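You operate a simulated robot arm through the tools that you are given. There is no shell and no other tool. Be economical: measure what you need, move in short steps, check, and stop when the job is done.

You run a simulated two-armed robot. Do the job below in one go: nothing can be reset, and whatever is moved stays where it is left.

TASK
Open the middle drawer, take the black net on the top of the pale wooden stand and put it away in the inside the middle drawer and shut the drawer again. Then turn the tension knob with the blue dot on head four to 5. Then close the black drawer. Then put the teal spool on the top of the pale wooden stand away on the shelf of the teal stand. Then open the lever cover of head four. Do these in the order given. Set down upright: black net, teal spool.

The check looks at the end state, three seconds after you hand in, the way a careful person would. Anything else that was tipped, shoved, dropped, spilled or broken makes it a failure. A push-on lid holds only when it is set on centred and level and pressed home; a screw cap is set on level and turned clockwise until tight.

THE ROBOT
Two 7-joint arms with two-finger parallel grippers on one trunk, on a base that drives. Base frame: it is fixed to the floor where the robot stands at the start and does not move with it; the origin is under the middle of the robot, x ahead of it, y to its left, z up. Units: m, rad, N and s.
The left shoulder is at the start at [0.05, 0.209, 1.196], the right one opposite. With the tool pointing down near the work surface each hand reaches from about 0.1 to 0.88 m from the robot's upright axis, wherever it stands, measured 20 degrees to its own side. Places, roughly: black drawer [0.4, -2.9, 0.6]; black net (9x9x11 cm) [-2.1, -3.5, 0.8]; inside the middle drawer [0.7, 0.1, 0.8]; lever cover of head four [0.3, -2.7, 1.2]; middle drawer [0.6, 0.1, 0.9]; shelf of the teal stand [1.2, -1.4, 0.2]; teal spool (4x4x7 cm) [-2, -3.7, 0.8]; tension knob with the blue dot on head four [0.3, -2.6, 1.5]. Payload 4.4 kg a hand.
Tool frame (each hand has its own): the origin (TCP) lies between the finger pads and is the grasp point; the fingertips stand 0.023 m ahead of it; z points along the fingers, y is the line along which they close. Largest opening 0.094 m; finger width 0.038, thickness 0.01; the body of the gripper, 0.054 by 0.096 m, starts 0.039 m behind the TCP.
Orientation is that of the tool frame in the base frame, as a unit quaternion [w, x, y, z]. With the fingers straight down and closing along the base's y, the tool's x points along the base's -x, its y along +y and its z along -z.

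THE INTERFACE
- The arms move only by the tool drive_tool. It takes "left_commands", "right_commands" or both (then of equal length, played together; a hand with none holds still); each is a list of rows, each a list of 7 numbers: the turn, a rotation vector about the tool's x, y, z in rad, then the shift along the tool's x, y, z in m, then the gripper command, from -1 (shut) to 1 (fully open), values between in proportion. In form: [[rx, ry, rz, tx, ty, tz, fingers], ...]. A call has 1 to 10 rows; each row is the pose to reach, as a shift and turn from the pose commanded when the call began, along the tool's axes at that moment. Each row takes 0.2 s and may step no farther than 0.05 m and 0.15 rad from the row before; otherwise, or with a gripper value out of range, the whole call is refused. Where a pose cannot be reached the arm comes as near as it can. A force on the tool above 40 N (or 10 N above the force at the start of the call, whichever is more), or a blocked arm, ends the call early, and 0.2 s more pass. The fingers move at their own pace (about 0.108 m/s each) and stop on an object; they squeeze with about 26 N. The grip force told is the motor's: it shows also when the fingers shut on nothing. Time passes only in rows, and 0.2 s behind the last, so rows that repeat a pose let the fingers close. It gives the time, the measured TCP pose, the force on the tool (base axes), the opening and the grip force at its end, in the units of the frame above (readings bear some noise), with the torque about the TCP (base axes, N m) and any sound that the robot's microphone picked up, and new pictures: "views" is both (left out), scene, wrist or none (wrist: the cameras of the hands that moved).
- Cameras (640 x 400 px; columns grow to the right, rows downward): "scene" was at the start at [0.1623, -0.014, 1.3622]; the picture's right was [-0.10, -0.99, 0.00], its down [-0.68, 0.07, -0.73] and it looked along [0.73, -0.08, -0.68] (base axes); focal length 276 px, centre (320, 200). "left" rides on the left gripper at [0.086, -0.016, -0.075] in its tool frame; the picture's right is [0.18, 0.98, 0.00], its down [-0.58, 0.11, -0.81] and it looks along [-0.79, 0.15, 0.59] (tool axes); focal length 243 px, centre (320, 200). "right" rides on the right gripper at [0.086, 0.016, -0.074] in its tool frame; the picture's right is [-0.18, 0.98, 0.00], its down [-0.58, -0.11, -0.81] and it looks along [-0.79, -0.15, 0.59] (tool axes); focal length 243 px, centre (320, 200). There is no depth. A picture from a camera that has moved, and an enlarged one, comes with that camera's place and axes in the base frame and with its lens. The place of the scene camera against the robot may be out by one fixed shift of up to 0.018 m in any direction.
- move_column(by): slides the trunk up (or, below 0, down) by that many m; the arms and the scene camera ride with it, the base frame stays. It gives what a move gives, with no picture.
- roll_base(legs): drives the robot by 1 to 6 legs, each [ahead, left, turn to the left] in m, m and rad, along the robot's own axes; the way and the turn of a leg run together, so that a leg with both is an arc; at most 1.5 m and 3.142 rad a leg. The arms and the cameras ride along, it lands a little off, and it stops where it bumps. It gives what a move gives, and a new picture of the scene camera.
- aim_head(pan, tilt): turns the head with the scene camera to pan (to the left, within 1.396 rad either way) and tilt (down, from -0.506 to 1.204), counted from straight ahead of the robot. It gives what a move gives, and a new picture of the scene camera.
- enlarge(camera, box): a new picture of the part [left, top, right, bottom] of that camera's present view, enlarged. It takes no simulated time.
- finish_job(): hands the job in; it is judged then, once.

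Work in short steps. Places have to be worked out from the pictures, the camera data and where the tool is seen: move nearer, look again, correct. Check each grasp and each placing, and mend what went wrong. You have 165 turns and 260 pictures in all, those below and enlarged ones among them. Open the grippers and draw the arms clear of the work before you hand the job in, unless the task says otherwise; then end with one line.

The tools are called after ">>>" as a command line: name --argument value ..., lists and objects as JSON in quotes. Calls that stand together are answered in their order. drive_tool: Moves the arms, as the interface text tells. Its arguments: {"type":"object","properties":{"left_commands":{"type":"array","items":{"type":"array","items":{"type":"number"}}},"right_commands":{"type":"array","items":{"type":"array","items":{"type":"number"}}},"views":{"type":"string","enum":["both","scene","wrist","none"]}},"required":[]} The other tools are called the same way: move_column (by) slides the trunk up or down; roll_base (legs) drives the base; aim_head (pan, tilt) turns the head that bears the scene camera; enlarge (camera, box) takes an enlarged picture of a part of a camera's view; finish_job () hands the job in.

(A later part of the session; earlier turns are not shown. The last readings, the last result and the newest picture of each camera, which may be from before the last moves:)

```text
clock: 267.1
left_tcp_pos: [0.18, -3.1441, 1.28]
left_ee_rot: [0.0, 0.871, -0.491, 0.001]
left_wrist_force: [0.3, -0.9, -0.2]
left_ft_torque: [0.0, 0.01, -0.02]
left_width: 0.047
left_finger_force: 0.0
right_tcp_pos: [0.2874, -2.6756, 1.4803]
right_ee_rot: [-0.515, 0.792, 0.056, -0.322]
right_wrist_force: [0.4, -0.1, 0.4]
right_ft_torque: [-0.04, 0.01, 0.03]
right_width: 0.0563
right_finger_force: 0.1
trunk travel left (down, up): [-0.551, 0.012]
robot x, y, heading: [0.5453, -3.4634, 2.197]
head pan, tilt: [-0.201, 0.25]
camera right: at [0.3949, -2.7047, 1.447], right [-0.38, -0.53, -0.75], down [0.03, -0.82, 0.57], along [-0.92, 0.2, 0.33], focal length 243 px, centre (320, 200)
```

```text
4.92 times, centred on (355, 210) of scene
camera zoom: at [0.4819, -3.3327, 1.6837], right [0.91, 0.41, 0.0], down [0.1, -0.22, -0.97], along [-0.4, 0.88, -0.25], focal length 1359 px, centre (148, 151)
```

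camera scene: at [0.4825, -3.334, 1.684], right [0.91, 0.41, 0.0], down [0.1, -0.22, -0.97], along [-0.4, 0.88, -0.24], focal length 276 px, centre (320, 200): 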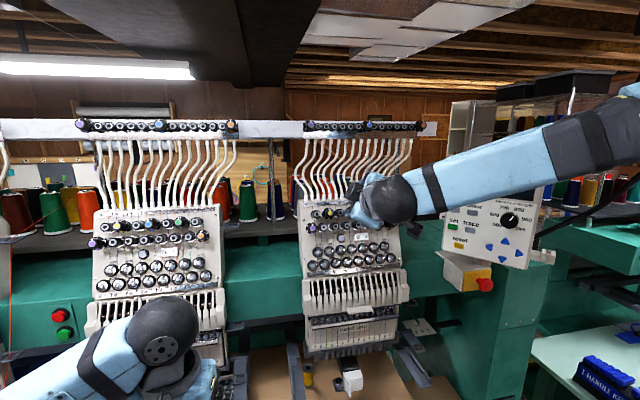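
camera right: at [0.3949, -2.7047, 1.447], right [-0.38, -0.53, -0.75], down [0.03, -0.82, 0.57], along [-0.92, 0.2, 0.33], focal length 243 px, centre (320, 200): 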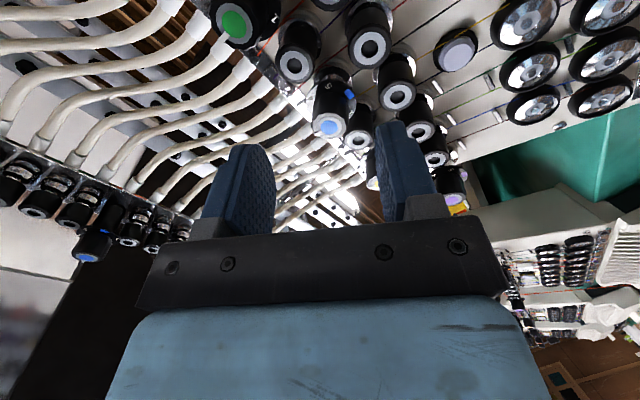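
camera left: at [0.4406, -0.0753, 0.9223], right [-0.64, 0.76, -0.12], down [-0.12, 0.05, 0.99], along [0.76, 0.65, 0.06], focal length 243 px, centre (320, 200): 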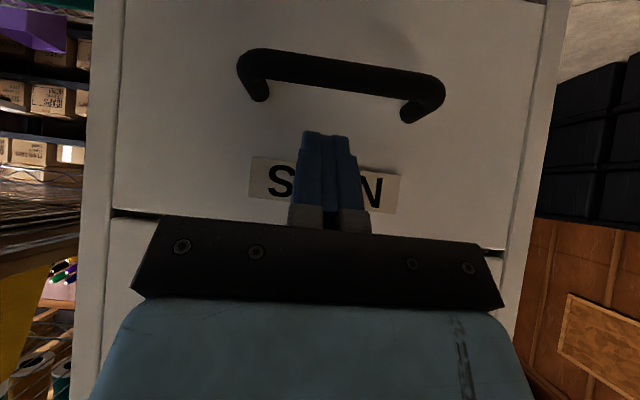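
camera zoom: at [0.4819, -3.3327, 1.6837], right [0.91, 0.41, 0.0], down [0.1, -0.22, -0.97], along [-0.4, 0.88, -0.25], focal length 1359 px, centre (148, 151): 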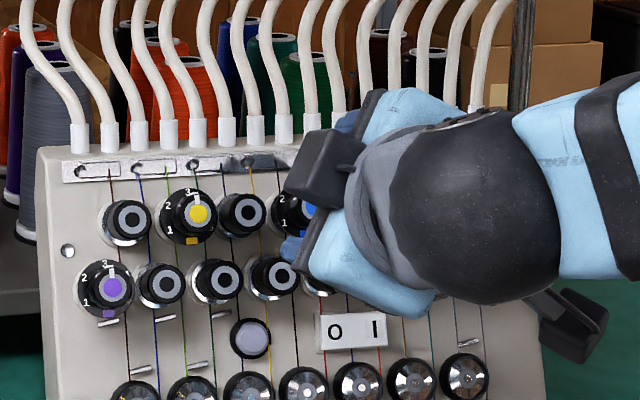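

Ray intersections put the knob tip 3.8 cm ahead of the TCP, with offsets (+4, +5) mm. I align and advance 1.5 cm, then check.

>>> drive_tool --right_commands '[[0, 0, 0, 0.004, 0.005, 0.0, 0.2], [0, 0, 0, 0.004, 0.005, 0.008, 0.2], [0, 0, 0, 0.004, 0.005, 0.016, 0.2], [0, 0, 0, 0.004, 0.005, 0.016, 0.2]]' --views "none"

>>> enlarge --camera "right" --box '[180, 40, 460, 220]'

```text
clock: 268.1
left_tcp_pos: [0.1791, -3.1436, 1.2796]
left_ee_rot: [0.001, 0.871, -0.491, 0.002]
left_wrist_force: [-0.6, -0.5, -0.4]
left_ft_torque: [-0.01, -0.01, 0.01]
left_width: 0.0469
left_finger_force: 0.0
right_tcp_pos: [0.2772, -2.6632, 1.4688]
right_ee_rot: [-0.514, 0.793, 0.055, -0.323]
right_wrist_force: [-1.1, -1.0, 0.4]
right_ft_torque: [-0.01, -0.02, -0.04]
right_width: 0.0565
right_finger_force: 0.1
trunk travel left (down, up): [-0.551, 0.012]
robot x, y, heading: [0.5467, -3.4663, 2.195]
head pan, tilt: [-0.201, 0.25]
```

```text
2.22 times, centred on (320, 130) of right
camera zoom: at [0.3857, -2.6924, 1.4351], right [-0.38, -0.53, -0.75], down [0.03, -0.82, 0.57], along [-0.92, 0.2, 0.33], focal length 539 px, centre (320, 356)
```

zoom: 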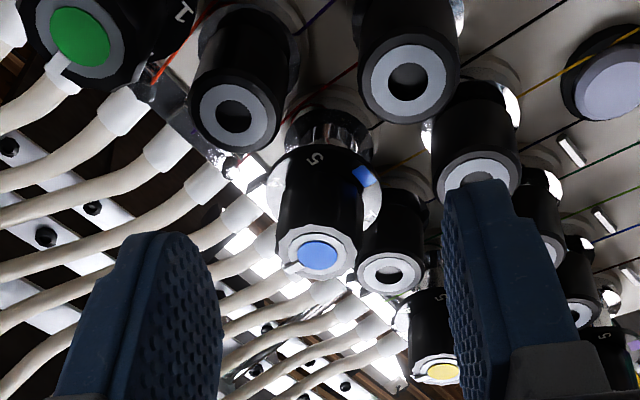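

The knob is centred between the fingers. I advance 8 mm more and close on its outer end.

>>> drive_tool --right_commands '[[0, 0, 0, 0.0015, -0.001, 0.004, 0.2], [0, 0, 0, 0.0015, -0.001, 0.008, 0.2], [0, 0, 0, 0.0015, -0.001, 0.008, -0.2], [0, 0, 0, 0.0015, -0.001, 0.008, -0.6], [0, 0, 0, 0.0015, -0.001, 0.008, -1], [0, 0, 0, 0.0015, -0.001, 0.008, -1]]' --views "none"

>>> enlarge --camera "right" --box '[180, 40, 460, 220]'

```text
clock: 269.5
left_tcp_pos: [0.1787, -3.1443, 1.2805]
left_ee_rot: [0.001, 0.871, -0.49, 0.002]
left_wrist_force: [0.6, -0.1, -1.1]
left_ft_torque: [-0.01, 0.0, 0.0]
left_width: 0.0469
left_finger_force: 0.0
right_tcp_pos: [0.2752, -2.6568, 1.4668]
right_ee_rot: [-0.515, 0.793, 0.054, -0.322]
right_wrist_force: [-0.2, 0.5, 0.0]
right_ft_torque: [-0.23, -0.06, 0.23]
right_width: 0.0223
right_finger_force: 44.8
trunk travel left (down, up): [-0.551, 0.012]
robot x, y, heading: [0.547, -3.4632, 2.203]
head pan, tilt: [-0.201, 0.25]
```

```text
2.22 times, centred on (320, 130) of right
camera zoom: at [0.3827, -2.6846, 1.4334], right [-0.38, -0.53, -0.75], down [0.03, -0.82, 0.57], along [-0.92, 0.2, 0.33], focal length 539 px, centre (320, 356)
```

zoom: 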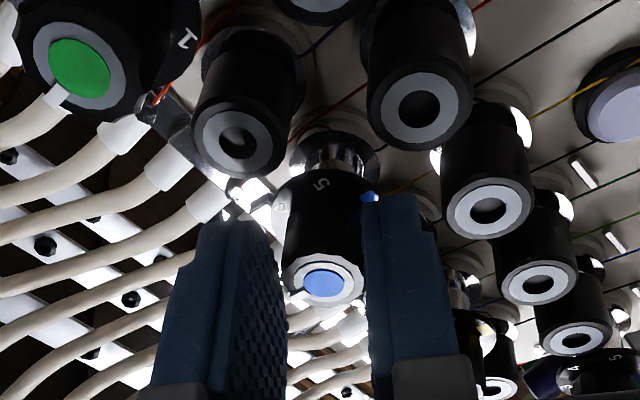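

The knob is held (width 0.022). I turn clockwise about the tool axis by about 1.2 rad first, then check.

>>> drive_tool --right_commands '[[0, 0, 0.12, 0, 0, 0, -1], [0, 0, 0.24, 0, 0, 0, -1], [0, 0, 0.36, 0, 0, 0, -1], [0, 0, 0.48, 0, 0, 0, -1], [0, 0, 0.6, 0, 0, 0, -1], [0, 0, 0.72, 0, 0, 0, -1], [0, 0, 0.84, 0, 0, 0, -1], [0, 0, 0.96, 0, 0, 0, -1], [0, 0, 1.08, 0, 0, 0, -1]]' --views "none"

>>> enlarge --camera "right" --box '[180, 40, 460, 220]'

```text
clock: 271.5
left_tcp_pos: [0.1749, -3.1441, 1.2787]
left_ee_rot: [0.0, 0.871, -0.491, 0.002]
left_wrist_force: [0.6, 0.1, -0.4]
left_ft_torque: [0.0, -0.01, -0.04]
left_width: 0.0471
left_finger_force: 0.0
right_tcp_pos: [0.2699, -2.6592, 1.465]
right_ee_rot: [-0.274, 0.711, -0.359, -0.54]
right_wrist_force: [-6.9, -25.1, -28.5]
right_ft_torque: [-0.07, -0.05, 0.28]
right_width: 0.0213
right_finger_force: 44.7
trunk travel left (down, up): [-0.551, 0.012]
robot x, y, heading: [0.5481, -3.4667, 2.198]
head pan, tilt: [-0.201, 0.25]
```

```text
2.22 times, centred on (320, 130) of right
camera zoom: at [0.3147, -2.7442, 1.4018], right [-0.82, -0.54, 0.17], down [0.45, -0.44, 0.78], along [-0.34, 0.72, 0.61], focal length 539 px, centre (320, 356)
```

zoom: 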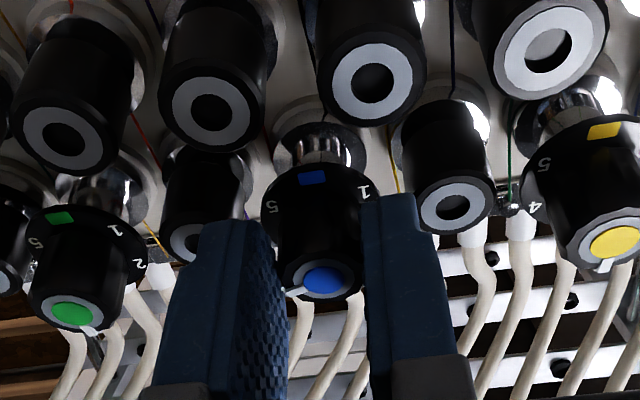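

The pointer has moved toward 4. There's some side load, so I ease the hand 4 mm along the force and continue turning another 1.08 rad.

>>> drive_tool --right_commands '[[0, 0, 0.0, 0.004, 0.004, 0, -1], [0, 0, 0.12, 0.004, 0.004, 0, -1], [0, 0, 0.24, 0.004, 0.004, 0, -1], [0, 0, 0.36, 0.004, 0.004, 0, -1], [0, 0, 0.48, 0.004, 0.004, 0, -1], [0, 0, 0.6, 0.004, 0.004, 0, -1], [0, 0, 0.72, 0.004, 0.004, 0, -1], [0, 0, 0.84, 0.004, 0.004, 0, -1], [0, 0, 0.96, 0.004, 0.004, 0, -1], [0, 0, 1.04, 0.004, 0.004, 0, -1]]' --views "none"

>>> enlarge --camera "right" --box '[180, 40, 460, 220]'

```text
clock: 273.7
left_tcp_pos: [0.1743, -3.1451, 1.2789]
left_ee_rot: [-0.001, 0.871, -0.491, 0.002]
left_wrist_force: [-0.6, 0.2, 0.9]
left_ft_torque: [-0.02, 0.02, 0.0]
left_width: 0.0471
left_finger_force: 0.2
right_tcp_pos: [0.265, -2.6617, 1.4667]
right_ee_rot: [-0.028, -0.436, 0.664, 0.607]
right_wrist_force: [-28.8, 12.7, 32.8]
right_ft_torque: [0.24, -0.14, 0.59]
right_width: 0.0222
right_finger_force: 44.9
trunk travel left (down, up): [-0.551, 0.012]
robot x, y, heading: [0.5436, -3.4659, 2.195]
head pan, tilt: [-0.201, 0.25]
```

```text
2.22 times, centred on (320, 130) of right
camera zoom: at [0.2472, -2.7743, 1.4567], right [-0.42, 0.0, 0.91], down [0.88, -0.26, 0.4], along [0.23, 0.97, 0.11], focal length 539 px, centre (320, 356)
```

zoom: 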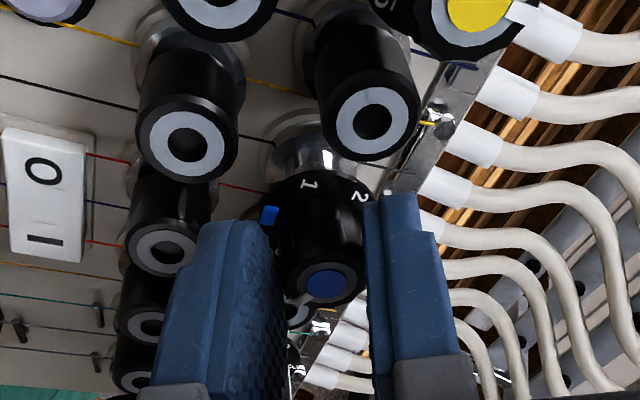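

Turned 2.12 rad with the pointer following. I open the fingers, retreat and check the reading.

>>> drive_tool --right_commands '[[0, 0, 0, 0, 0, 0, 0], [0, 0, 0, 0, 0, 0, 0.25], [0, 0, 0, 0, 0, -0.03, 0.25], [0, 0, 0, 0, 0, -0.07, 0.25], [0, 0, 0, 0, 0, -0.11, 0.25], [0, 0, 0, 0, 0, -0.15, 0.25]]' --views "none"

>>> enlarge --camera "scene" --box '[300, 185, 390, 245]'

>>> enlarge --camera "right" --box '[180, 0, 460, 180]'

```text
clock: 275.1
left_tcp_pos: [0.1805, -3.1445, 1.2806]
left_ee_rot: [0.0, 0.872, -0.49, 0.0]
left_wrist_force: [0.3, 0.0, 0.5]
left_ft_torque: [0.04, -0.02, 0.01]
left_width: 0.0472
left_finger_force: 0.1
right_tcp_pos: [0.357, -2.7816, 1.5026]
right_ee_rot: [-0.03, -0.436, 0.664, 0.607]
right_wrist_force: [-0.6, -0.6, 0.3]
right_ft_torque: [0.01, -0.01, 0.03]
right_width: 0.0589
right_finger_force: 0.0
trunk travel left (down, up): [-0.551, 0.012]
robot x, y, heading: [0.5479, -3.4632, 2.198]
head pan, tilt: [-0.201, 0.25]
```

```text
6.67 times, centred on (345, 215) of scene
camera zoom: at [0.4825, -3.3335, 1.6838], right [0.91, 0.41, 0.0], down [0.1, -0.22, -0.97], along [-0.4, 0.88, -0.24], focal length 1840 px, centre (153, 100)
```

zoom: 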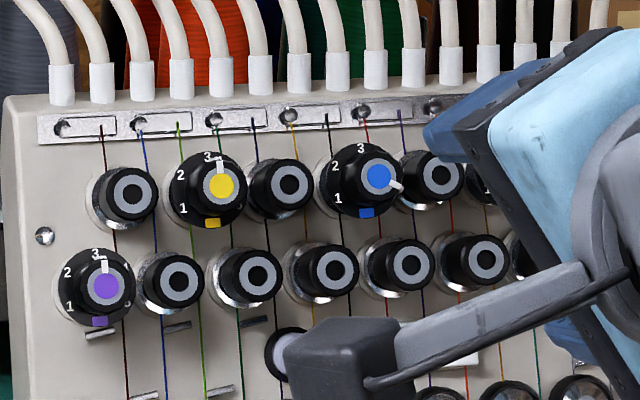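

```text
2.22 times, centred on (320, 90) of right
camera zoom: at [0.3388, -2.8934, 1.494], right [-0.42, 0.0, 0.91], down [0.88, -0.26, 0.41], along [0.24, 0.97, 0.11], focal length 539 px, centre (320, 444)
```

zoom: 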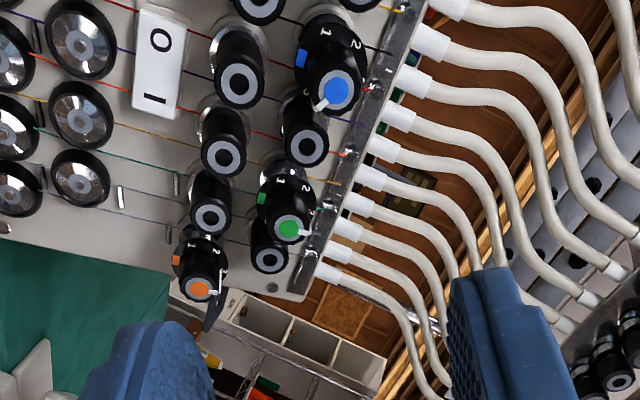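

The pointer now sits about 120° clockwise of 3, at the position of 5. Next is the black drawer; I retract the right hand, back up and shift right so the left hand faces the drawer.

>>> drive_tool --right_commands '[[0, 0, 0, 0, 0, -0.045, 0.25], [0, 0, 0, 0, 0, -0.09, 0.25], [0, 0, 0, 0, 0, -0.13, 0.25]]' --views "none"

>>> roll_base --legs '[[-0.35, 0, 0], [0, -0.36, 0]]'

>>> enlarge --camera "scene" --box '[240, 170, 340, 240]'

```text
clock: 275.9
left_tcp_pos: [0.18, -3.1437, 1.2797]
left_ee_rot: [0.001, 0.871, -0.491, 0.001]
left_wrist_force: [0.9, -0.6, 0.9]
left_ft_torque: [0.03, 0.03, 0.01]
left_width: 0.0472
left_finger_force: 0.2
right_tcp_pos: [0.4303, -2.8782, 1.5388]
right_ee_rot: [-0.029, -0.435, 0.665, 0.606]
right_wrist_force: [0.7, 0.0, 0.3]
right_ft_torque: [-0.01, -0.01, 0.02]
right_width: 0.0588
right_finger_force: 0.0
trunk travel left (down, up): [-0.551, 0.012]
robot x, y, heading: [0.5503, -3.4628, 2.192]
head pan, tilt: [-0.201, 0.25]
```

```text
clock: 281.5
left_tcp_pos: [0.6733, -3.2176, 1.2792]
left_ee_rot: [0.001, 0.871, -0.491, 0.001]
left_wrist_force: [0.6, 0.2, 0.2]
left_ft_torque: [0.01, -0.01, -0.01]
left_width: 0.0472
left_finger_force: 0.0
right_tcp_pos: [0.9235, -2.9504, 1.5386]
right_ee_rot: [-0.03, -0.436, 0.664, 0.607]
right_wrist_force: [0.0, 0.1, 0.1]
right_ft_torque: [-0.01, 0.0, 0.02]
right_width: 0.0587
right_finger_force: 0.1
trunk travel left (down, up): [-0.551, 0.012]
robot x, y, heading: [1.0438, -3.5395, 2.201]
head pan, tilt: [-0.201, 0.25]
camera scene: at [0.9754, -3.4048, 1.6835], right [0.91, 0.41, 0.0], down [0.1, -0.22, -0.97], along [-0.4, 0.88, -0.25], focal length 276 px, centre (320, 200)
```

scene: 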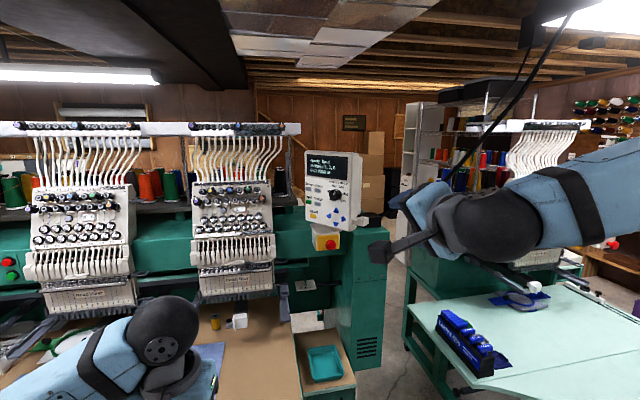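

```text
5.71 times, centred on (290, 205) of scene
camera zoom: at [0.9754, -3.4048, 1.6835], right [0.91, 0.41, 0.0], down [0.1, -0.22, -0.97], along [-0.4, 0.88, -0.25], focal length 1577 px, centre (491, 171)
```

zoom: 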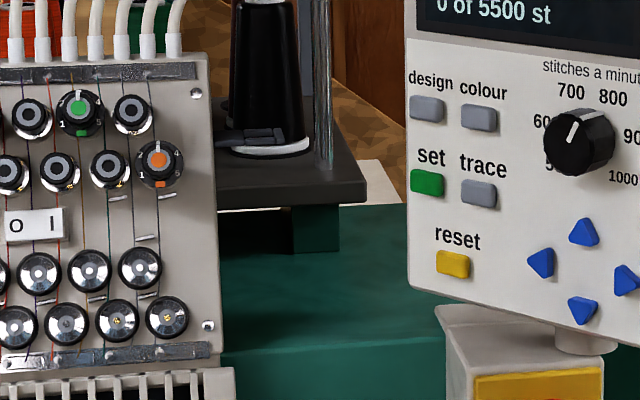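

From this side I should be able to see the "5" mark, so I zoom in on the blue knob.

>>> enlarge --camera "scene" --box '[205, 178, 265, 218]'

```text
10.00 times, centred on (235, 198) of scene
camera zoom: at [0.9754, -3.4048, 1.6835], right [0.91, 0.41, 0.0], down [0.1, -0.22, -0.97], along [-0.4, 0.88, -0.25], focal length 2760 px, centre (1170, 220)
```

zoom: 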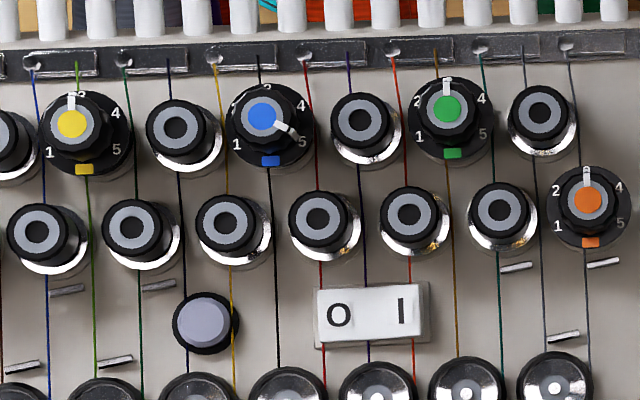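

The pointer reads exactly 5. Now I lower the trunk and look at the open black drawer.

>>> move_column --by -0.45

>>> aim_head --pan 0.1 --tilt 0.7

```text
refused: -0.45 is not a number from -0.4 to 0.4
```

```text
clock: 282.4
left_tcp_pos: [0.6737, -3.2165, 1.2805]
left_ee_rot: [0.0, 0.871, -0.491, 0.001]
left_wrist_force: [0.2, -0.9, -0.4]
left_ft_torque: [-0.03, 0.01, 0.01]
left_width: 0.0471
left_finger_force: 0.1
right_tcp_pos: [0.924, -2.9503, 1.5377]
right_ee_rot: [-0.03, -0.436, 0.664, 0.606]
right_wrist_force: [1.1, 0.3, -0.4]
right_ft_torque: [0.02, 0.01, 0.02]
right_width: 0.0588
right_finger_force: 0.1
trunk travel left (down, up): [-0.551, 0.012]
robot x, y, heading: [1.0372, -3.5356, 2.197]
head pan, tilt: [0.099, 0.7]
camera scene: at [0.9582, -3.4259, 1.6427], right [0.75, 0.66, 0.0], down [0.43, -0.48, -0.77], along [-0.51, 0.57, -0.64], focal length 276 px, centre (320, 200)
```

scene: 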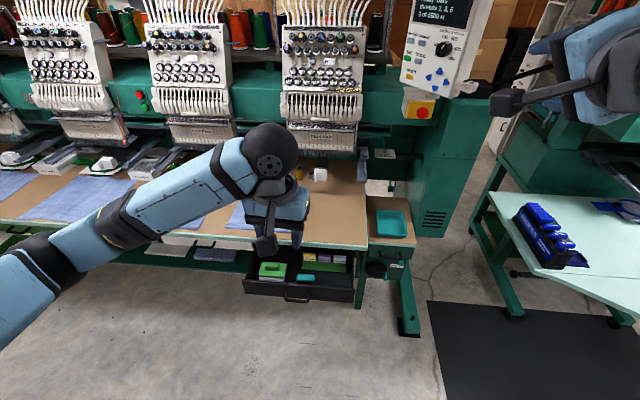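

I lower the trunk by 0.4 m and tilt the left hand forward, as I did for the other drawer.

>>> move_column --by -0.4

>>> drive_tool --left_commands '[[0, -0.14, 0, 0, 0, 0, -1], [0, -0.28, 0, 0, 0, 0, -1], [0, -0.42, 0, 0, 0, 0, -1], [0, -0.56, 0, 0, 0, 0, -1], [0, -0.7, 0, 0, 0, 0, -1], [0, -0.7, 0, 0, 0, 0, -1]]'

```text
clock: 286.2
left_tcp_pos: [0.6744, -3.2174, 0.8789]
left_ee_rot: [0.001, 0.871, -0.491, 0.002]
left_wrist_force: [0.2, 1.3, -0.1]
left_ft_torque: [0.02, 0.0, 0.01]
left_width: 0.047
left_finger_force: 0.2
right_tcp_pos: [0.9237, -2.9491, 1.1378]
right_ee_rot: [-0.03, -0.436, 0.664, 0.606]
right_wrist_force: [-0.8, 0.1, 0.4]
right_ft_torque: [0.0, -0.03, 0.01]
right_width: 0.0589
right_finger_force: 0.1
trunk travel left (down, up): [-0.151, 0.412]
robot x, y, heading: [1.0422, -3.5397, 2.199]
head pan, tilt: [0.099, 0.7]
```

```text
clock: 287.6
left_tcp_pos: [0.6733, -3.216, 0.8803]
left_ee_rot: [-0.168, 0.819, -0.461, -0.299]
left_wrist_force: [-0.1, 0.3, 0.2]
left_ft_torque: [-0.01, 0.03, 0.03]
left_width: 0.0
left_finger_force: 26.2
right_tcp_pos: [0.9244, -2.9489, 1.1382]
right_ee_rot: [-0.029, -0.437, 0.664, 0.606]
right_wrist_force: [0.4, -0.5, -0.2]
right_ft_torque: [0.04, 0.01, 0.0]
right_width: 0.0589
right_finger_force: 0.1
trunk travel left (down, up): [-0.151, 0.412]
robot x, y, heading: [1.0426, -3.5443, 2.194]
head pan, tilt: [0.099, 0.7]
camera scene: at [0.9581, -3.4259, 1.2426], right [0.75, 0.66, 0.0], down [0.43, -0.48, -0.76], along [-0.51, 0.57, -0.64], focal length 276 px, centre (320, 200)
camera left: at [0.7464, -3.3064, 0.8815], right [-0.77, -0.63, -0.12], down [-0.06, -0.12, 0.99], along [-0.64, 0.77, 0.06], focal length 243 px, centre (320, 200)
```

scene: 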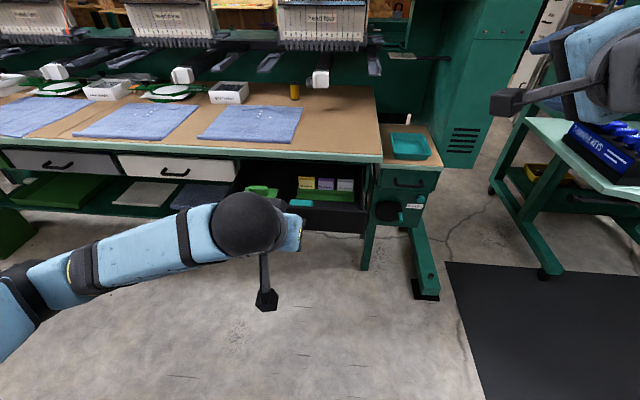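
left: 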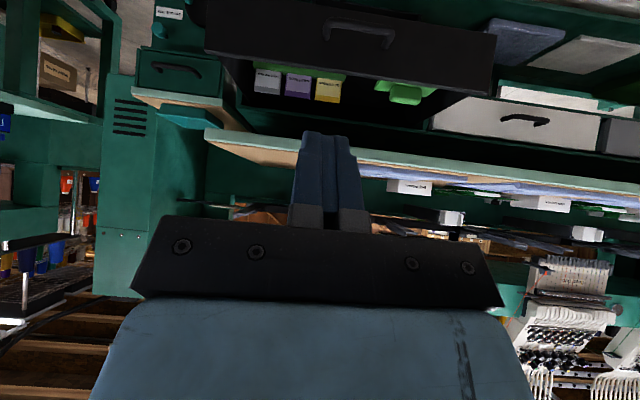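

The drawer's face is at d ≈ 2.74, z 0.63–0.715, with its handle at z 0.67. I bring the left fingertips in front of the face, left of the handle.

>>> drive_tool --left_commands '[[0, 0, 0, -0.001, 0.0207, 0.0381, -1], [0, 0, 0, -0.002, 0.0414, 0.0763, -1], [0, 0, 0, -0.003, 0.0621, 0.1144, -1], [0, 0, 0, -0.004, 0.0829, 0.1526, -1], [0, 0, 0, -0.005, 0.1036, 0.1907, -1], [0, 0, 0, -0.006, 0.1243, 0.2289, -1], [0, 0, 0, -0.0075, 0.145, 0.267, -1], [0, 0, 0, -0.0075, 0.145, 0.267, -1]]'

```text
clock: 289.4
left_tcp_pos: [0.4573, -3.1404, 0.6819]
left_ee_rot: [-0.167, 0.819, -0.461, -0.298]
left_wrist_force: [1.2, 0.1, -0.6]
left_ft_torque: [-0.01, 0.04, -0.03]
left_width: 0.0001
left_finger_force: 26.1
right_tcp_pos: [0.9239, -2.9497, 1.138]
right_ee_rot: [-0.029, -0.436, 0.665, 0.606]
right_wrist_force: [0.1, -0.2, -0.1]
right_ft_torque: [-0.03, -0.03, 0.0]
right_width: 0.0588
right_finger_force: 0.1
trunk travel left (down, up): [-0.151, 0.412]
robot x, y, heading: [1.0434, -3.5375, 2.197]
head pan, tilt: [0.099, 0.7]
camera scene: at [0.9582, -3.4261, 1.2427], right [0.75, 0.66, 0.0], down [0.43, -0.48, -0.77], along [-0.51, 0.57, -0.64], focal length 276 px, centre (320, 200)
camera left: at [0.5307, -3.2299, 0.6825], right [-0.77, -0.63, -0.12], down [-0.06, -0.12, 0.99], along [-0.64, 0.77, 0.05], focal length 243 px, centre (320, 200)
```

scene: 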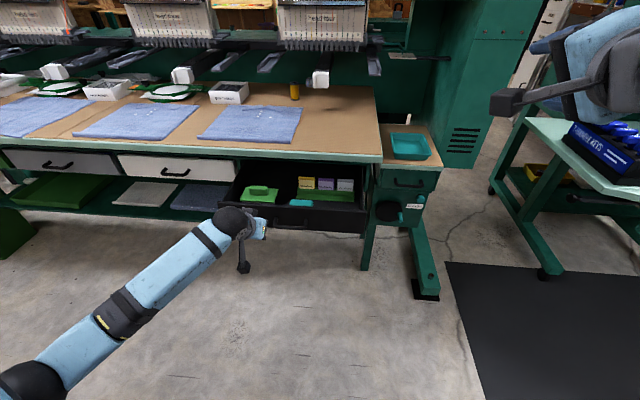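
left: 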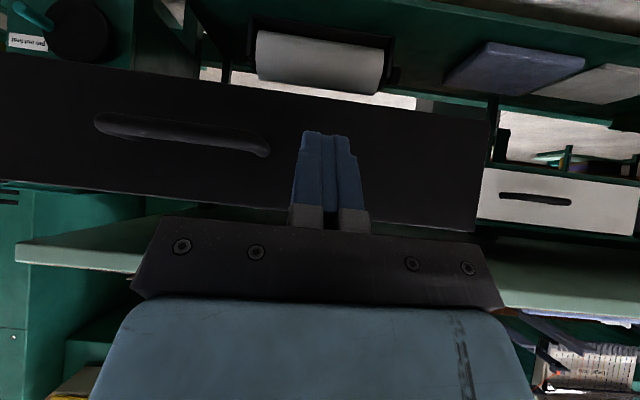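

The fingertips face the panel left of the handle. I push the drawer in smoothly.

>>> drive_tool --left_commands '[[0, 0, 0, -0.015, 0.0018, 0.0128, -1], [0, 0, 0, -0.0305, 0.0035, 0.0257, -1], [0, 0, 0, -0.0457, 0.0053, 0.0385, -1], [0, 0, 0, -0.061, 0.007, 0.0514, -1], [0, 0, 0, -0.0762, 0.0088, 0.0642, -1], [0, 0, 0, -0.0914, 0.0105, 0.077, -1], [0, 0, 0, -0.1067, 0.0123, 0.09, -1], [0, 0, 0, -0.122, 0.014, 0.1027, -1], [0, 0, 0, -0.1372, 0.0158, 0.1156, -1]]'

```text
clock: 291.4
left_tcp_pos: [0.3537, -2.9954, 0.6769]
left_ee_rot: [-0.167, 0.819, -0.461, -0.296]
left_wrist_force: [-0.2, 0.3, 1.0]
left_ft_torque: [0.01, -0.01, -0.01]
left_width: 0.0
left_finger_force: 26.1
right_tcp_pos: [0.925, -2.9499, 1.1386]
right_ee_rot: [-0.03, -0.436, 0.664, 0.606]
right_wrist_force: [1.2, 0.3, -0.5]
right_ft_torque: [-0.01, -0.01, 0.04]
right_width: 0.0589
right_finger_force: 0.1
trunk travel left (down, up): [-0.151, 0.412]
robot x, y, heading: [1.0404, -3.5363, 2.201]
head pan, tilt: [0.099, 0.7]
camera scene: at [0.9582, -3.4257, 1.2426], right [0.75, 0.66, 0.0], down [0.43, -0.48, -0.76], along [-0.51, 0.57, -0.64], focal length 276 px, centre (320, 200)
camera left: at [0.4264, -3.0847, 0.6787], right [-0.77, -0.63, -0.12], down [-0.06, -0.12, 0.99], along [-0.64, 0.77, 0.05], focal length 243 px, centre (320, 200)
```

scene: 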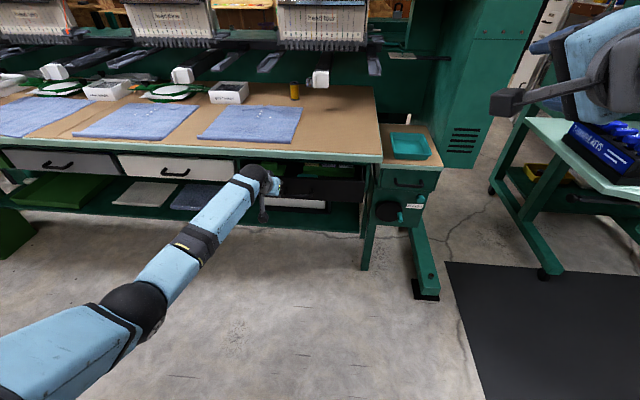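
left: 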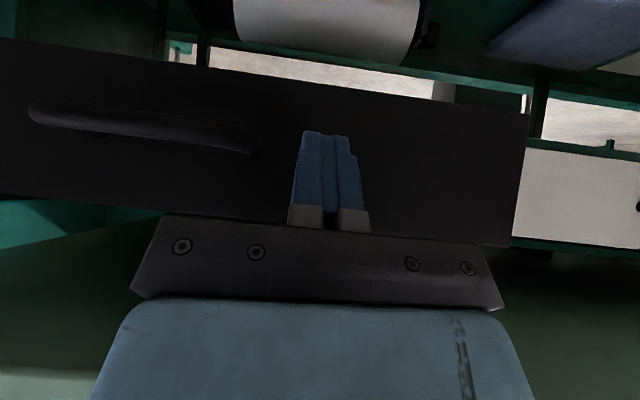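

Nearly closed; I continue in 1 cm steps until it stops.

>>> drive_tool --left_commands '[[0, 0, 0, -0.0076, 0.0009, 0.0064, -1], [0, 0, 0, -0.0152, 0.0018, 0.0128, -1], [0, 0, 0, -0.0229, 0.0026, 0.0193, -1], [0, 0, 0, -0.0305, 0.0035, 0.0257, -1], [0, 0, 0, -0.0381, 0.0044, 0.0321, -1], [0, 0, 0, -0.0457, 0.0053, 0.0385, -1]]'

```text
clock: 292.8
left_tcp_pos: [0.316, -2.9484, 0.6795]
left_ee_rot: [-0.167, 0.819, -0.461, -0.298]
left_wrist_force: [0.7, 0.1, -0.1]
left_ft_torque: [0.03, -0.02, 0.02]
left_width: 0.0
left_finger_force: 26.0
right_tcp_pos: [0.9245, -2.9508, 1.1379]
right_ee_rot: [-0.03, -0.436, 0.665, 0.606]
right_wrist_force: [0.3, -0.4, -0.2]
right_ft_torque: [-0.02, 0.0, 0.01]
right_width: 0.0589
right_finger_force: 0.1
trunk travel left (down, up): [-0.151, 0.412]
robot x, y, heading: [1.0404, -3.5426, 2.195]
head pan, tilt: [0.099, 0.7]
camera scene: at [0.9581, -3.4259, 1.2426], right [0.75, 0.66, 0.0], down [0.43, -0.48, -0.76], along [-0.51, 0.57, -0.64], focal length 276 px, centre (320, 200)
camera left: at [0.3893, -3.0371, 0.6809], right [-0.77, -0.63, -0.12], down [-0.06, -0.12, 0.99], along [-0.64, 0.77, 0.05], focal length 243 px, centre (320, 200)
```

scene: 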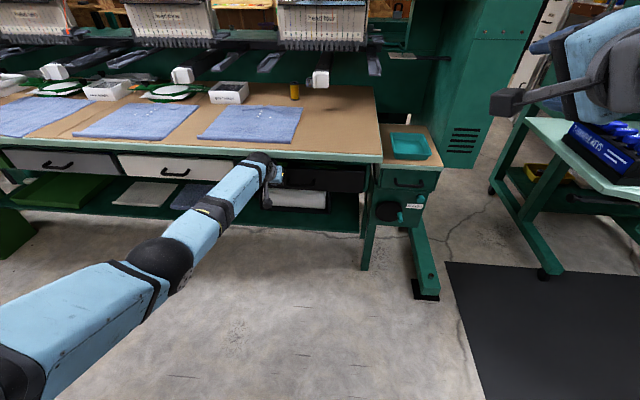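
left: 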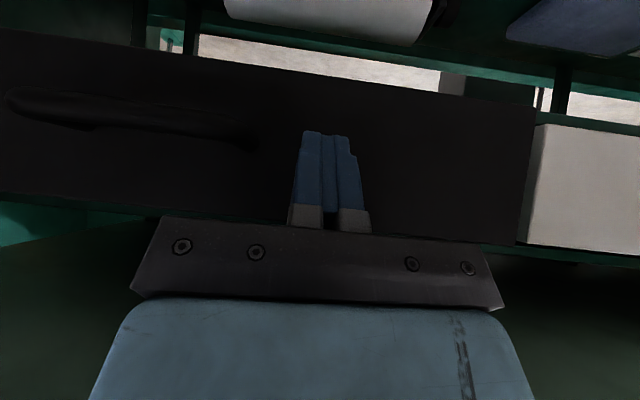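

No stop felt yet. I push a little further in small steps.

>>> drive_tool --left_commands '[[0, 0, 0, -0.0061, 0.0007, 0.0051, -1], [0, 0, 0, -0.0122, 0.0014, 0.0103, -1], [0, 0, 0, -0.0183, 0.0021, 0.0154, -1], [0, 0, 0, -0.0244, 0.0028, 0.0205, -1], [0, 0, 0, -0.0305, 0.0035, 0.0257, -1], [0, 0, 0, -0.0366, 0.0042, 0.0308, -1]]'

```text
clock: 294.2
left_tcp_pos: [0.3179, -2.9453, 0.678]
left_ee_rot: [-0.166, 0.82, -0.462, -0.295]
left_wrist_force: [-0.6, -0.1, -1.0]
left_ft_torque: [-0.02, 0.02, -0.01]
left_width: 0.0
left_finger_force: 25.5
left hand out of reach, approached as far as the arm can: row 4, 5, 6
right_tcp_pos: [0.9384, -2.9675, 1.1499]
right_ee_rot: [-0.032, -0.432, 0.658, 0.616]
right_wrist_force: [0.1, -0.5, 0.2]
right_ft_torque: [0.02, -0.01, -0.01]
right_width: 0.0588
right_finger_force: 0.0
trunk travel left (down, up): [-0.151, 0.412]
robot x, y, heading: [1.0404, -3.5425, 2.205]
head pan, tilt: [0.099, 0.7]
camera scene: at [0.9738, -3.4446, 1.246], right [0.75, 0.67, 0.0], down [0.42, -0.47, -0.78], along [-0.52, 0.58, -0.63], focal length 276 px, centre (320, 200)
camera left: at [0.3907, -3.0343, 0.6807], right [-0.77, -0.63, -0.12], down [-0.06, -0.11, 0.99], along [-0.64, 0.77, 0.05], focal length 243 px, centre (320, 200)
```

scene: 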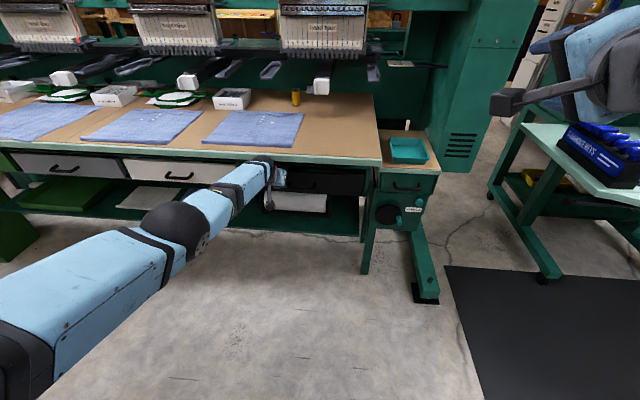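
left: 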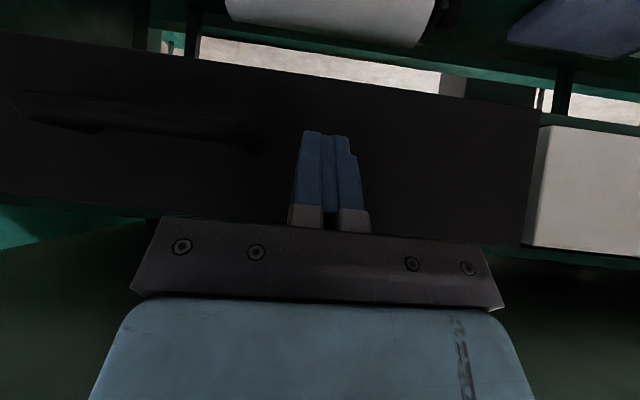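

The arm is at full reach, so I let the base push the last few centimetres.

>>> roll_base --legs '[[0.05, 0, 0]]'

>>> enlarge --camera "scene" --box '[110, 130, 400, 240]'

```text
clock: 295.1
left_tcp_pos: [0.3174, -2.9451, 0.6773]
left_ee_rot: [-0.166, 0.82, -0.462, -0.294]
left_wrist_force: [1.2, -0.3, -0.2]
left_ft_torque: [0.01, 0.01, 0.03]
left_width: 0.0
left_finger_force: 26.1
right_tcp_pos: [0.9377, -2.9675, 1.1504]
right_ee_rot: [-0.031, -0.432, 0.658, 0.616]
right_wrist_force: [-0.4, 0.3, 0.6]
right_ft_torque: [0.0, 0.03, -0.04]
right_width: 0.0586
right_finger_force: 0.0
trunk travel left (down, up): [-0.151, 0.412]
robot x, y, heading: [1.0398, -3.5384, 2.199]
head pan, tilt: [0.099, 0.7]
camera scene: at [0.9737, -3.4447, 1.246], right [0.75, 0.66, 0.0], down [0.42, -0.47, -0.78], along [-0.52, 0.58, -0.63], focal length 276 px, centre (320, 200)
```

scene: 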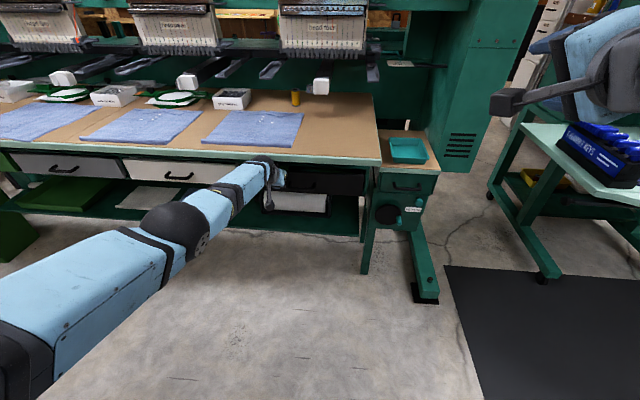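

```text
2.21 times, centred on (255, 185) of scene
camera zoom: at [0.9737, -3.4447, 1.246], right [0.75, 0.66, 0.0], down [0.42, -0.47, -0.78], along [-0.52, 0.58, -0.63], focal length 609 px, centre (463, 233)
```

zoom: 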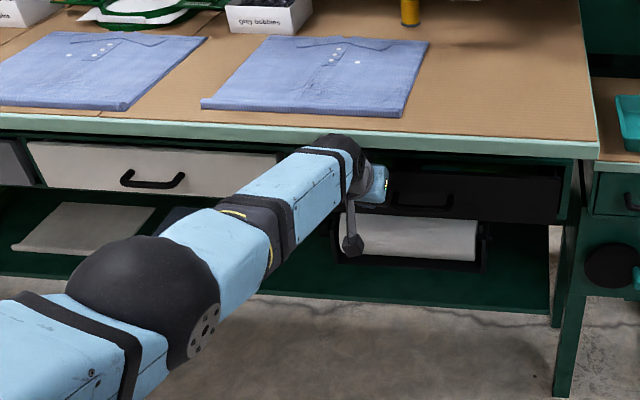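

The base did not advance and the body seems to be pushed back slightly, so the forearm may be touching the table edge. I withdraw the left hand and inspect the drawer.

>>> drive_tool --left_commands '[[0, 0, 0, 0.03, -0.003, -0.025, -1], [0, 0, 0, 0.061, -0.007, -0.051, -1], [0, 0, 0, 0.091, -0.01, -0.077, -1], [0, 0, 0, 0.122, -0.014, -0.103, -1], [0, 0, 0, 0.152, -0.017, -0.128, -1], [0, 0, 0, 0.183, -0.02, -0.154, -1]]' --views "wrist"

>>> enlarge --camera "scene" --box '[100, 130, 460, 250]'

```text
clock: 296.5
left_tcp_pos: [0.4525, -3.1347, 0.6639]
left_ee_rot: [-0.161, 0.824, -0.464, -0.283]
left_wrist_force: [0.2, 0.4, 0.0]
left_ft_torque: [-0.01, -0.02, 0.0]
left_width: 0.0001
left_finger_force: 26.1
right_tcp_pos: [0.925, -2.9521, 1.1392]
right_ee_rot: [-0.03, -0.436, 0.665, 0.606]
right_wrist_force: [0.2, 0.3, 0.4]
right_ft_torque: [-0.01, 0.02, -0.01]
right_width: 0.0587
right_finger_force: 0.0
trunk travel left (down, up): [-0.151, 0.412]
robot x, y, heading: [1.0466, -3.5418, 2.194]
head pan, tilt: [0.099, 0.7]
camera left: at [0.5257, -3.2237, 0.6685], right [-0.77, -0.63, -0.12], down [-0.07, -0.09, 0.99], along [-0.64, 0.77, 0.02], focal length 243 px, centre (320, 200)
```

left: 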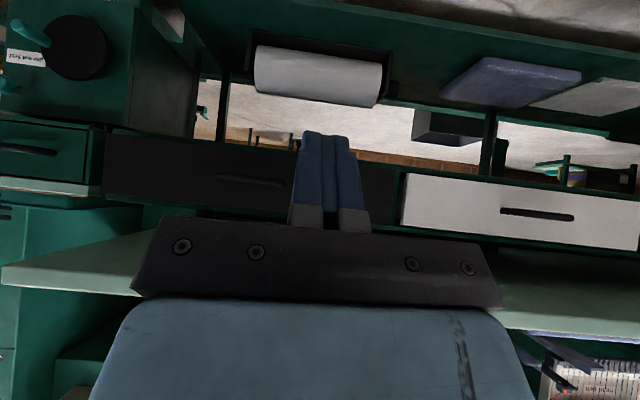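

```text
1.78 times, centred on (280, 190) of scene
camera zoom: at [0.9594, -3.428, 1.2427], right [0.75, 0.66, 0.0], down [0.43, -0.48, -0.77], along [-0.51, 0.57, -0.64], focal length 491 px, centre (391, 218)
```

zoom: 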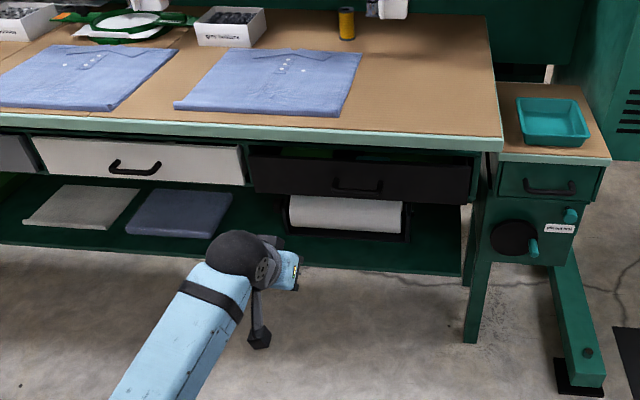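

The drawer is almost flush but I never felt its stop. I move the base 0.1 m closer so the arm has reach to spare, then push again until force builds.

>>> roll_base --legs '[[0.15, 0, 0]]'

>>> drive_tool --left_commands '[[0, 0, 0, -0.0229, 0.0026, 0.0193, -1], [0, 0, 0, -0.0381, 0.0044, 0.0321, -1], [0, 0, 0, -0.0533, 0.0061, 0.045, -1], [0, 0, 0, -0.061, 0.007, 0.0514, -1], [0, 0, 0, -0.0686, 0.0079, 0.0578, -1], [0, 0, 0, -0.0762, 0.0088, 0.0642, -1], [0, 0, 0, -0.0838, 0.0096, 0.0706, -1], [0, 0, 0, -0.0914, 0.0105, 0.077, -1]]'

```text
clock: 297.9
left_tcp_pos: [0.3627, -3.016, 0.6619]
left_ee_rot: [-0.161, 0.824, -0.462, -0.285]
left_wrist_force: [0.5, 0.1, -0.3]
left_ft_torque: [-0.02, 0.02, -0.02]
left_width: 0.0001
left_finger_force: 26.1
right_tcp_pos: [0.8354, -2.8315, 1.1373]
right_ee_rot: [-0.031, -0.438, 0.664, 0.605]
right_wrist_force: [-0.3, 0.2, -0.8]
right_ft_torque: [0.01, -0.02, -0.01]
right_width: 0.0589
right_finger_force: 0.1
trunk travel left (down, up): [-0.151, 0.412]
robot x, y, heading: [0.9571, -3.4194, 2.2]
head pan, tilt: [0.099, 0.7]
camera scene: at [0.8709, -3.3069, 1.2425], right [0.75, 0.67, 0.0], down [0.43, -0.48, -0.76], along [-0.51, 0.57, -0.64], focal length 276 px, centre (320, 200)
```

scene: 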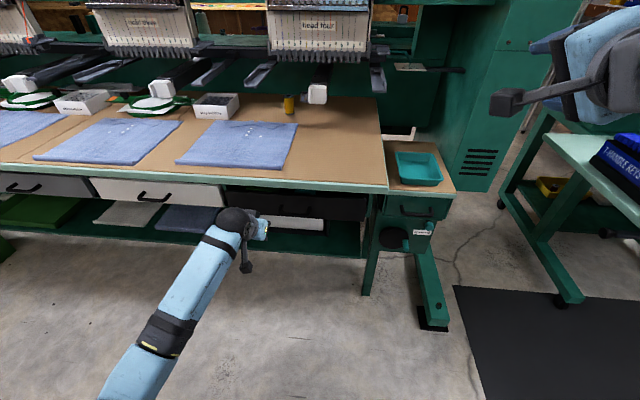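

```text
clock: 299.7
left_tcp_pos: [0.3086, -2.9383, 0.653]
left_ee_rot: [-0.16, 0.824, -0.464, -0.282]
left_wrist_force: [0.2, -0.1, 0.7]
left_ft_torque: [0.01, 0.0, 0.01]
left_width: 0.0001
left_finger_force: 25.8
right_tcp_pos: [0.8444, -2.8497, 1.1495]
right_ee_rot: [-0.032, -0.435, 0.658, 0.613]
right_wrist_force: [-0.6, 0.4, -0.2]
right_ft_torque: [-0.02, 0.0, 0.0]
right_width: 0.0589
right_finger_force: 0.0
trunk travel left (down, up): [-0.151, 0.412]
robot x, y, heading: [0.9556, -3.4227, 2.206]
head pan, tilt: [0.099, 0.7]
camera scene: at [0.8843, -3.3266, 1.2452], right [0.74, 0.67, 0.0], down [0.42, -0.47, -0.78], along [-0.52, 0.58, -0.63], focal length 276 px, centre (320, 200)
camera left: at [0.3806, -3.0278, 0.6595], right [-0.76, -0.63, -0.11], down [-0.08, -0.09, 0.99], along [-0.64, 0.77, 0.02], focal length 243 px, centre (320, 200)
```

scene: 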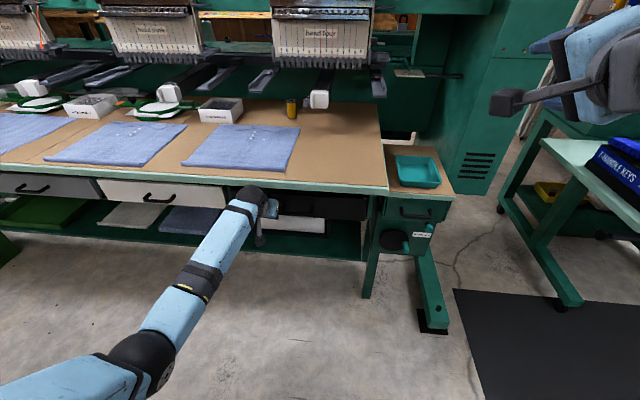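
left: 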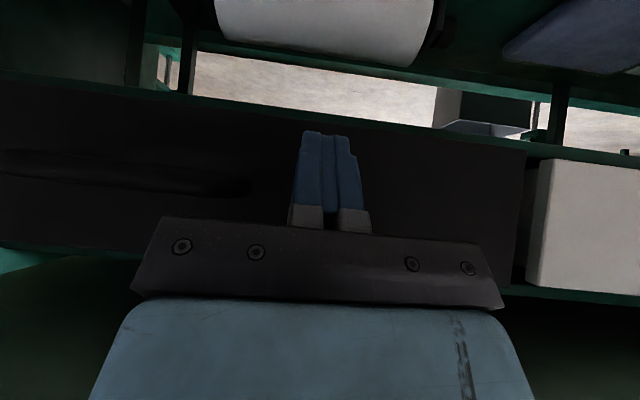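

The robot was nudged back again while the wrist felt no force, so the hand's rear probably touches the table edge. I pull back, lower the trunk, flatten the hand and try a more horizontal push.

>>> drive_tool --left_commands '[[0, 0, 0, 0.03, -0.003, -0.025, -1], [0, 0, 0, 0.061, -0.007, -0.051, -1], [0, 0, 0, 0.091, -0.01, -0.077, -1], [0, 0, 0, 0.115, -0.014, -0.097, -1]]' --views "none"

>>> move_column --by -0.14

>>> drive_tool --left_commands '[[0, -0.12, 0, -0.02, 0, -0.024, -1], [0, -0.24, 0, -0.04, 0, -0.048, -1], [0, -0.36, 0, -0.06, 0, -0.072, -1], [0, -0.45, 0, -0.08, 0, -0.096, -1], [0, -0.45, 0, -0.08, 0, -0.096, -1]]' --views "both"

```text
clock: 300.7
left_tcp_pos: [0.3858, -3.0426, 0.6626]
left_ee_rot: [-0.161, 0.824, -0.462, -0.285]
left_wrist_force: [0.2, 0.0, 0.9]
left_ft_torque: [-0.01, 0.02, 0.02]
left_width: 0.0
left_finger_force: 25.9
right_tcp_pos: [0.8358, -2.8309, 1.1387]
right_ee_rot: [-0.03, -0.437, 0.664, 0.606]
right_wrist_force: [-0.5, 0.7, 0.0]
right_ft_torque: [0.01, 0.03, 0.04]
right_width: 0.0588
right_finger_force: 0.0
trunk travel left (down, up): [-0.151, 0.412]
robot x, y, heading: [0.9555, -3.4205, 2.2]
head pan, tilt: [0.099, 0.7]
```

```text
clock: 302.4
left_tcp_pos: [0.3783, -3.0425, 0.5301]
left_ee_rot: [-0.155, 0.823, -0.463, -0.29]
left_wrist_force: [-0.2, -0.2, 0.0]
left_ft_torque: [-0.01, 0.02, 0.02]
left_width: 0.0
left_finger_force: 25.7
right_tcp_pos: [0.838, -2.8303, 0.9989]
right_ee_rot: [-0.032, -0.436, 0.664, 0.606]
right_wrist_force: [0.8, -0.2, -0.1]
right_ft_torque: [0.01, -0.03, 0.02]
right_width: 0.0589
right_finger_force: 0.0
trunk travel left (down, up): [-0.011, 0.552]
robot x, y, heading: [0.9571, -3.4182, 2.2]
head pan, tilt: [0.099, 0.7]
```

```text
clock: 303.6
left_tcp_pos: [0.3724, -3.0407, 0.6582]
left_ee_rot: [-0.248, 0.734, -0.419, -0.473]
left_wrist_force: [-0.5, -0.3, 1.0]
left_ft_torque: [-0.01, 0.02, 0.02]
left_width: 0.0
left_finger_force: 25.7
right_tcp_pos: [0.8398, -2.83, 0.9998]
right_ee_rot: [-0.033, -0.436, 0.665, 0.606]
right_wrist_force: [0.0, 0.5, 0.3]
right_ft_torque: [0.01, -0.01, 0.01]
right_width: 0.0586
right_finger_force: 0.1
trunk travel left (down, up): [-0.011, 0.552]
robot x, y, heading: [0.9547, -3.4221, 2.202]
head pan, tilt: [0.099, 0.7]
camera scene: at [0.8756, -3.3054, 1.1054], right [0.75, 0.67, -0.01], down [0.43, -0.48, -0.77], along [-0.51, 0.57, -0.64], focal length 276 px, centre (320, 200)
camera left: at [0.4403, -3.1221, 0.6116], right [-0.8, -0.59, -0.14], down [0.18, -0.45, 0.87], along [-0.57, 0.67, 0.47], focal length 243 px, centre (320, 200)
```

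scene: 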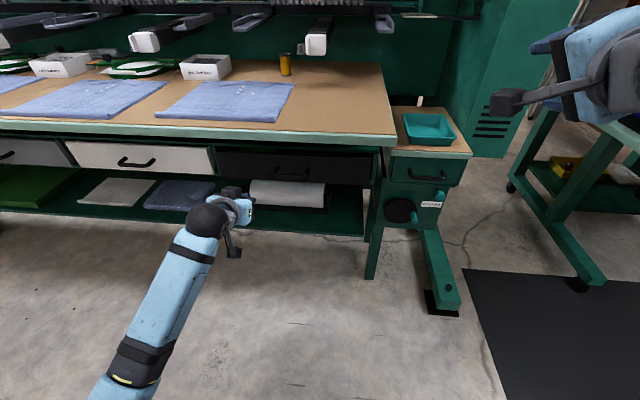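
left: 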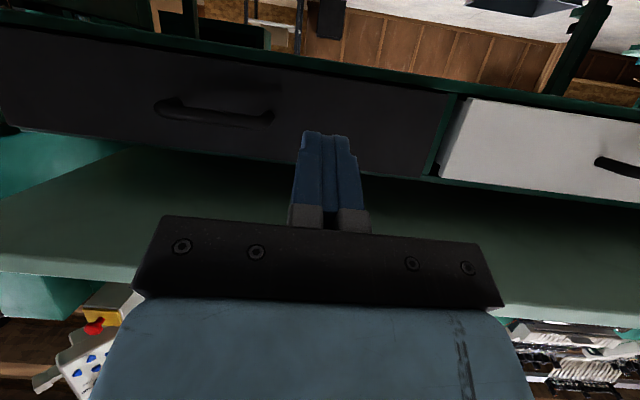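

A clear view: the black drawer's face sits within the green frame. I push horizontally once more to confirm it is at its stop.

>>> drive_tool --left_commands '[[0, 0, 0, -0.0128, 0.0024, 0.027, -1], [0, 0, 0, -0.0255, 0.0048, 0.054, -1], [0, 0, 0, -0.034, 0.0064, 0.072, -1], [0, 0, 0, -0.0425, 0.008, 0.09, -1], [0, 0, 0, -0.051, 0.0096, 0.108, -1], [0, 0, 0, -0.0574, 0.0108, 0.1215, -1], [0, 0, 0, -0.0638, 0.012, 0.135, -1], [0, 0, 0, -0.0701, 0.0132, 0.1485, -1]]' --views "wrist"

```text
clock: 305.1
left_tcp_pos: [0.3026, -2.9268, 0.6452]
left_ee_rot: [-0.26, 0.741, -0.415, -0.46]
left_wrist_force: [7.0, -8.5, 2.8]
left_ft_torque: [0.17, 0.08, 0.01]
left_width: 0.0
left_finger_force: 26.2
right_tcp_pos: [0.8361, -2.8325, 0.9989]
right_ee_rot: [-0.03, -0.438, 0.664, 0.606]
right_wrist_force: [0.9, -1.4, -0.8]
right_ft_torque: [0.0, 0.01, 0.0]
right_width: 0.0588
right_finger_force: 0.0
trunk travel left (down, up): [-0.011, 0.552]
robot x, y, heading: [0.9574, -3.421, 2.205]
head pan, tilt: [0.099, 0.7]
stopped in row 7 (left hand): the force on the tool passed its limit at 72 N (the readings are from after the stop); the commanded pose is now the measured one
camera left: at [0.371, -3.0082, 0.6012], right [-0.8, -0.58, -0.17], down [0.15, -0.46, 0.88], along [-0.59, 0.67, 0.45], focal length 243 px, centre (320, 200)
```

left: 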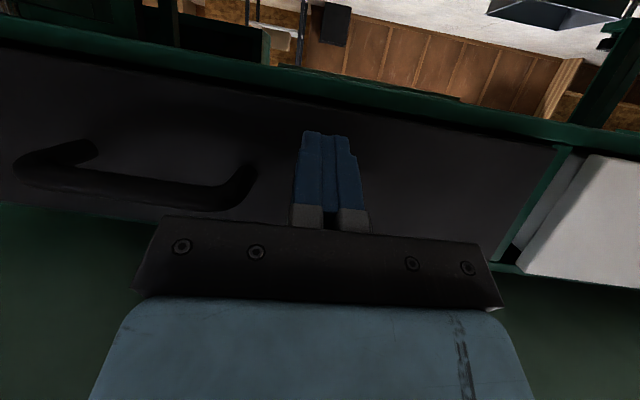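

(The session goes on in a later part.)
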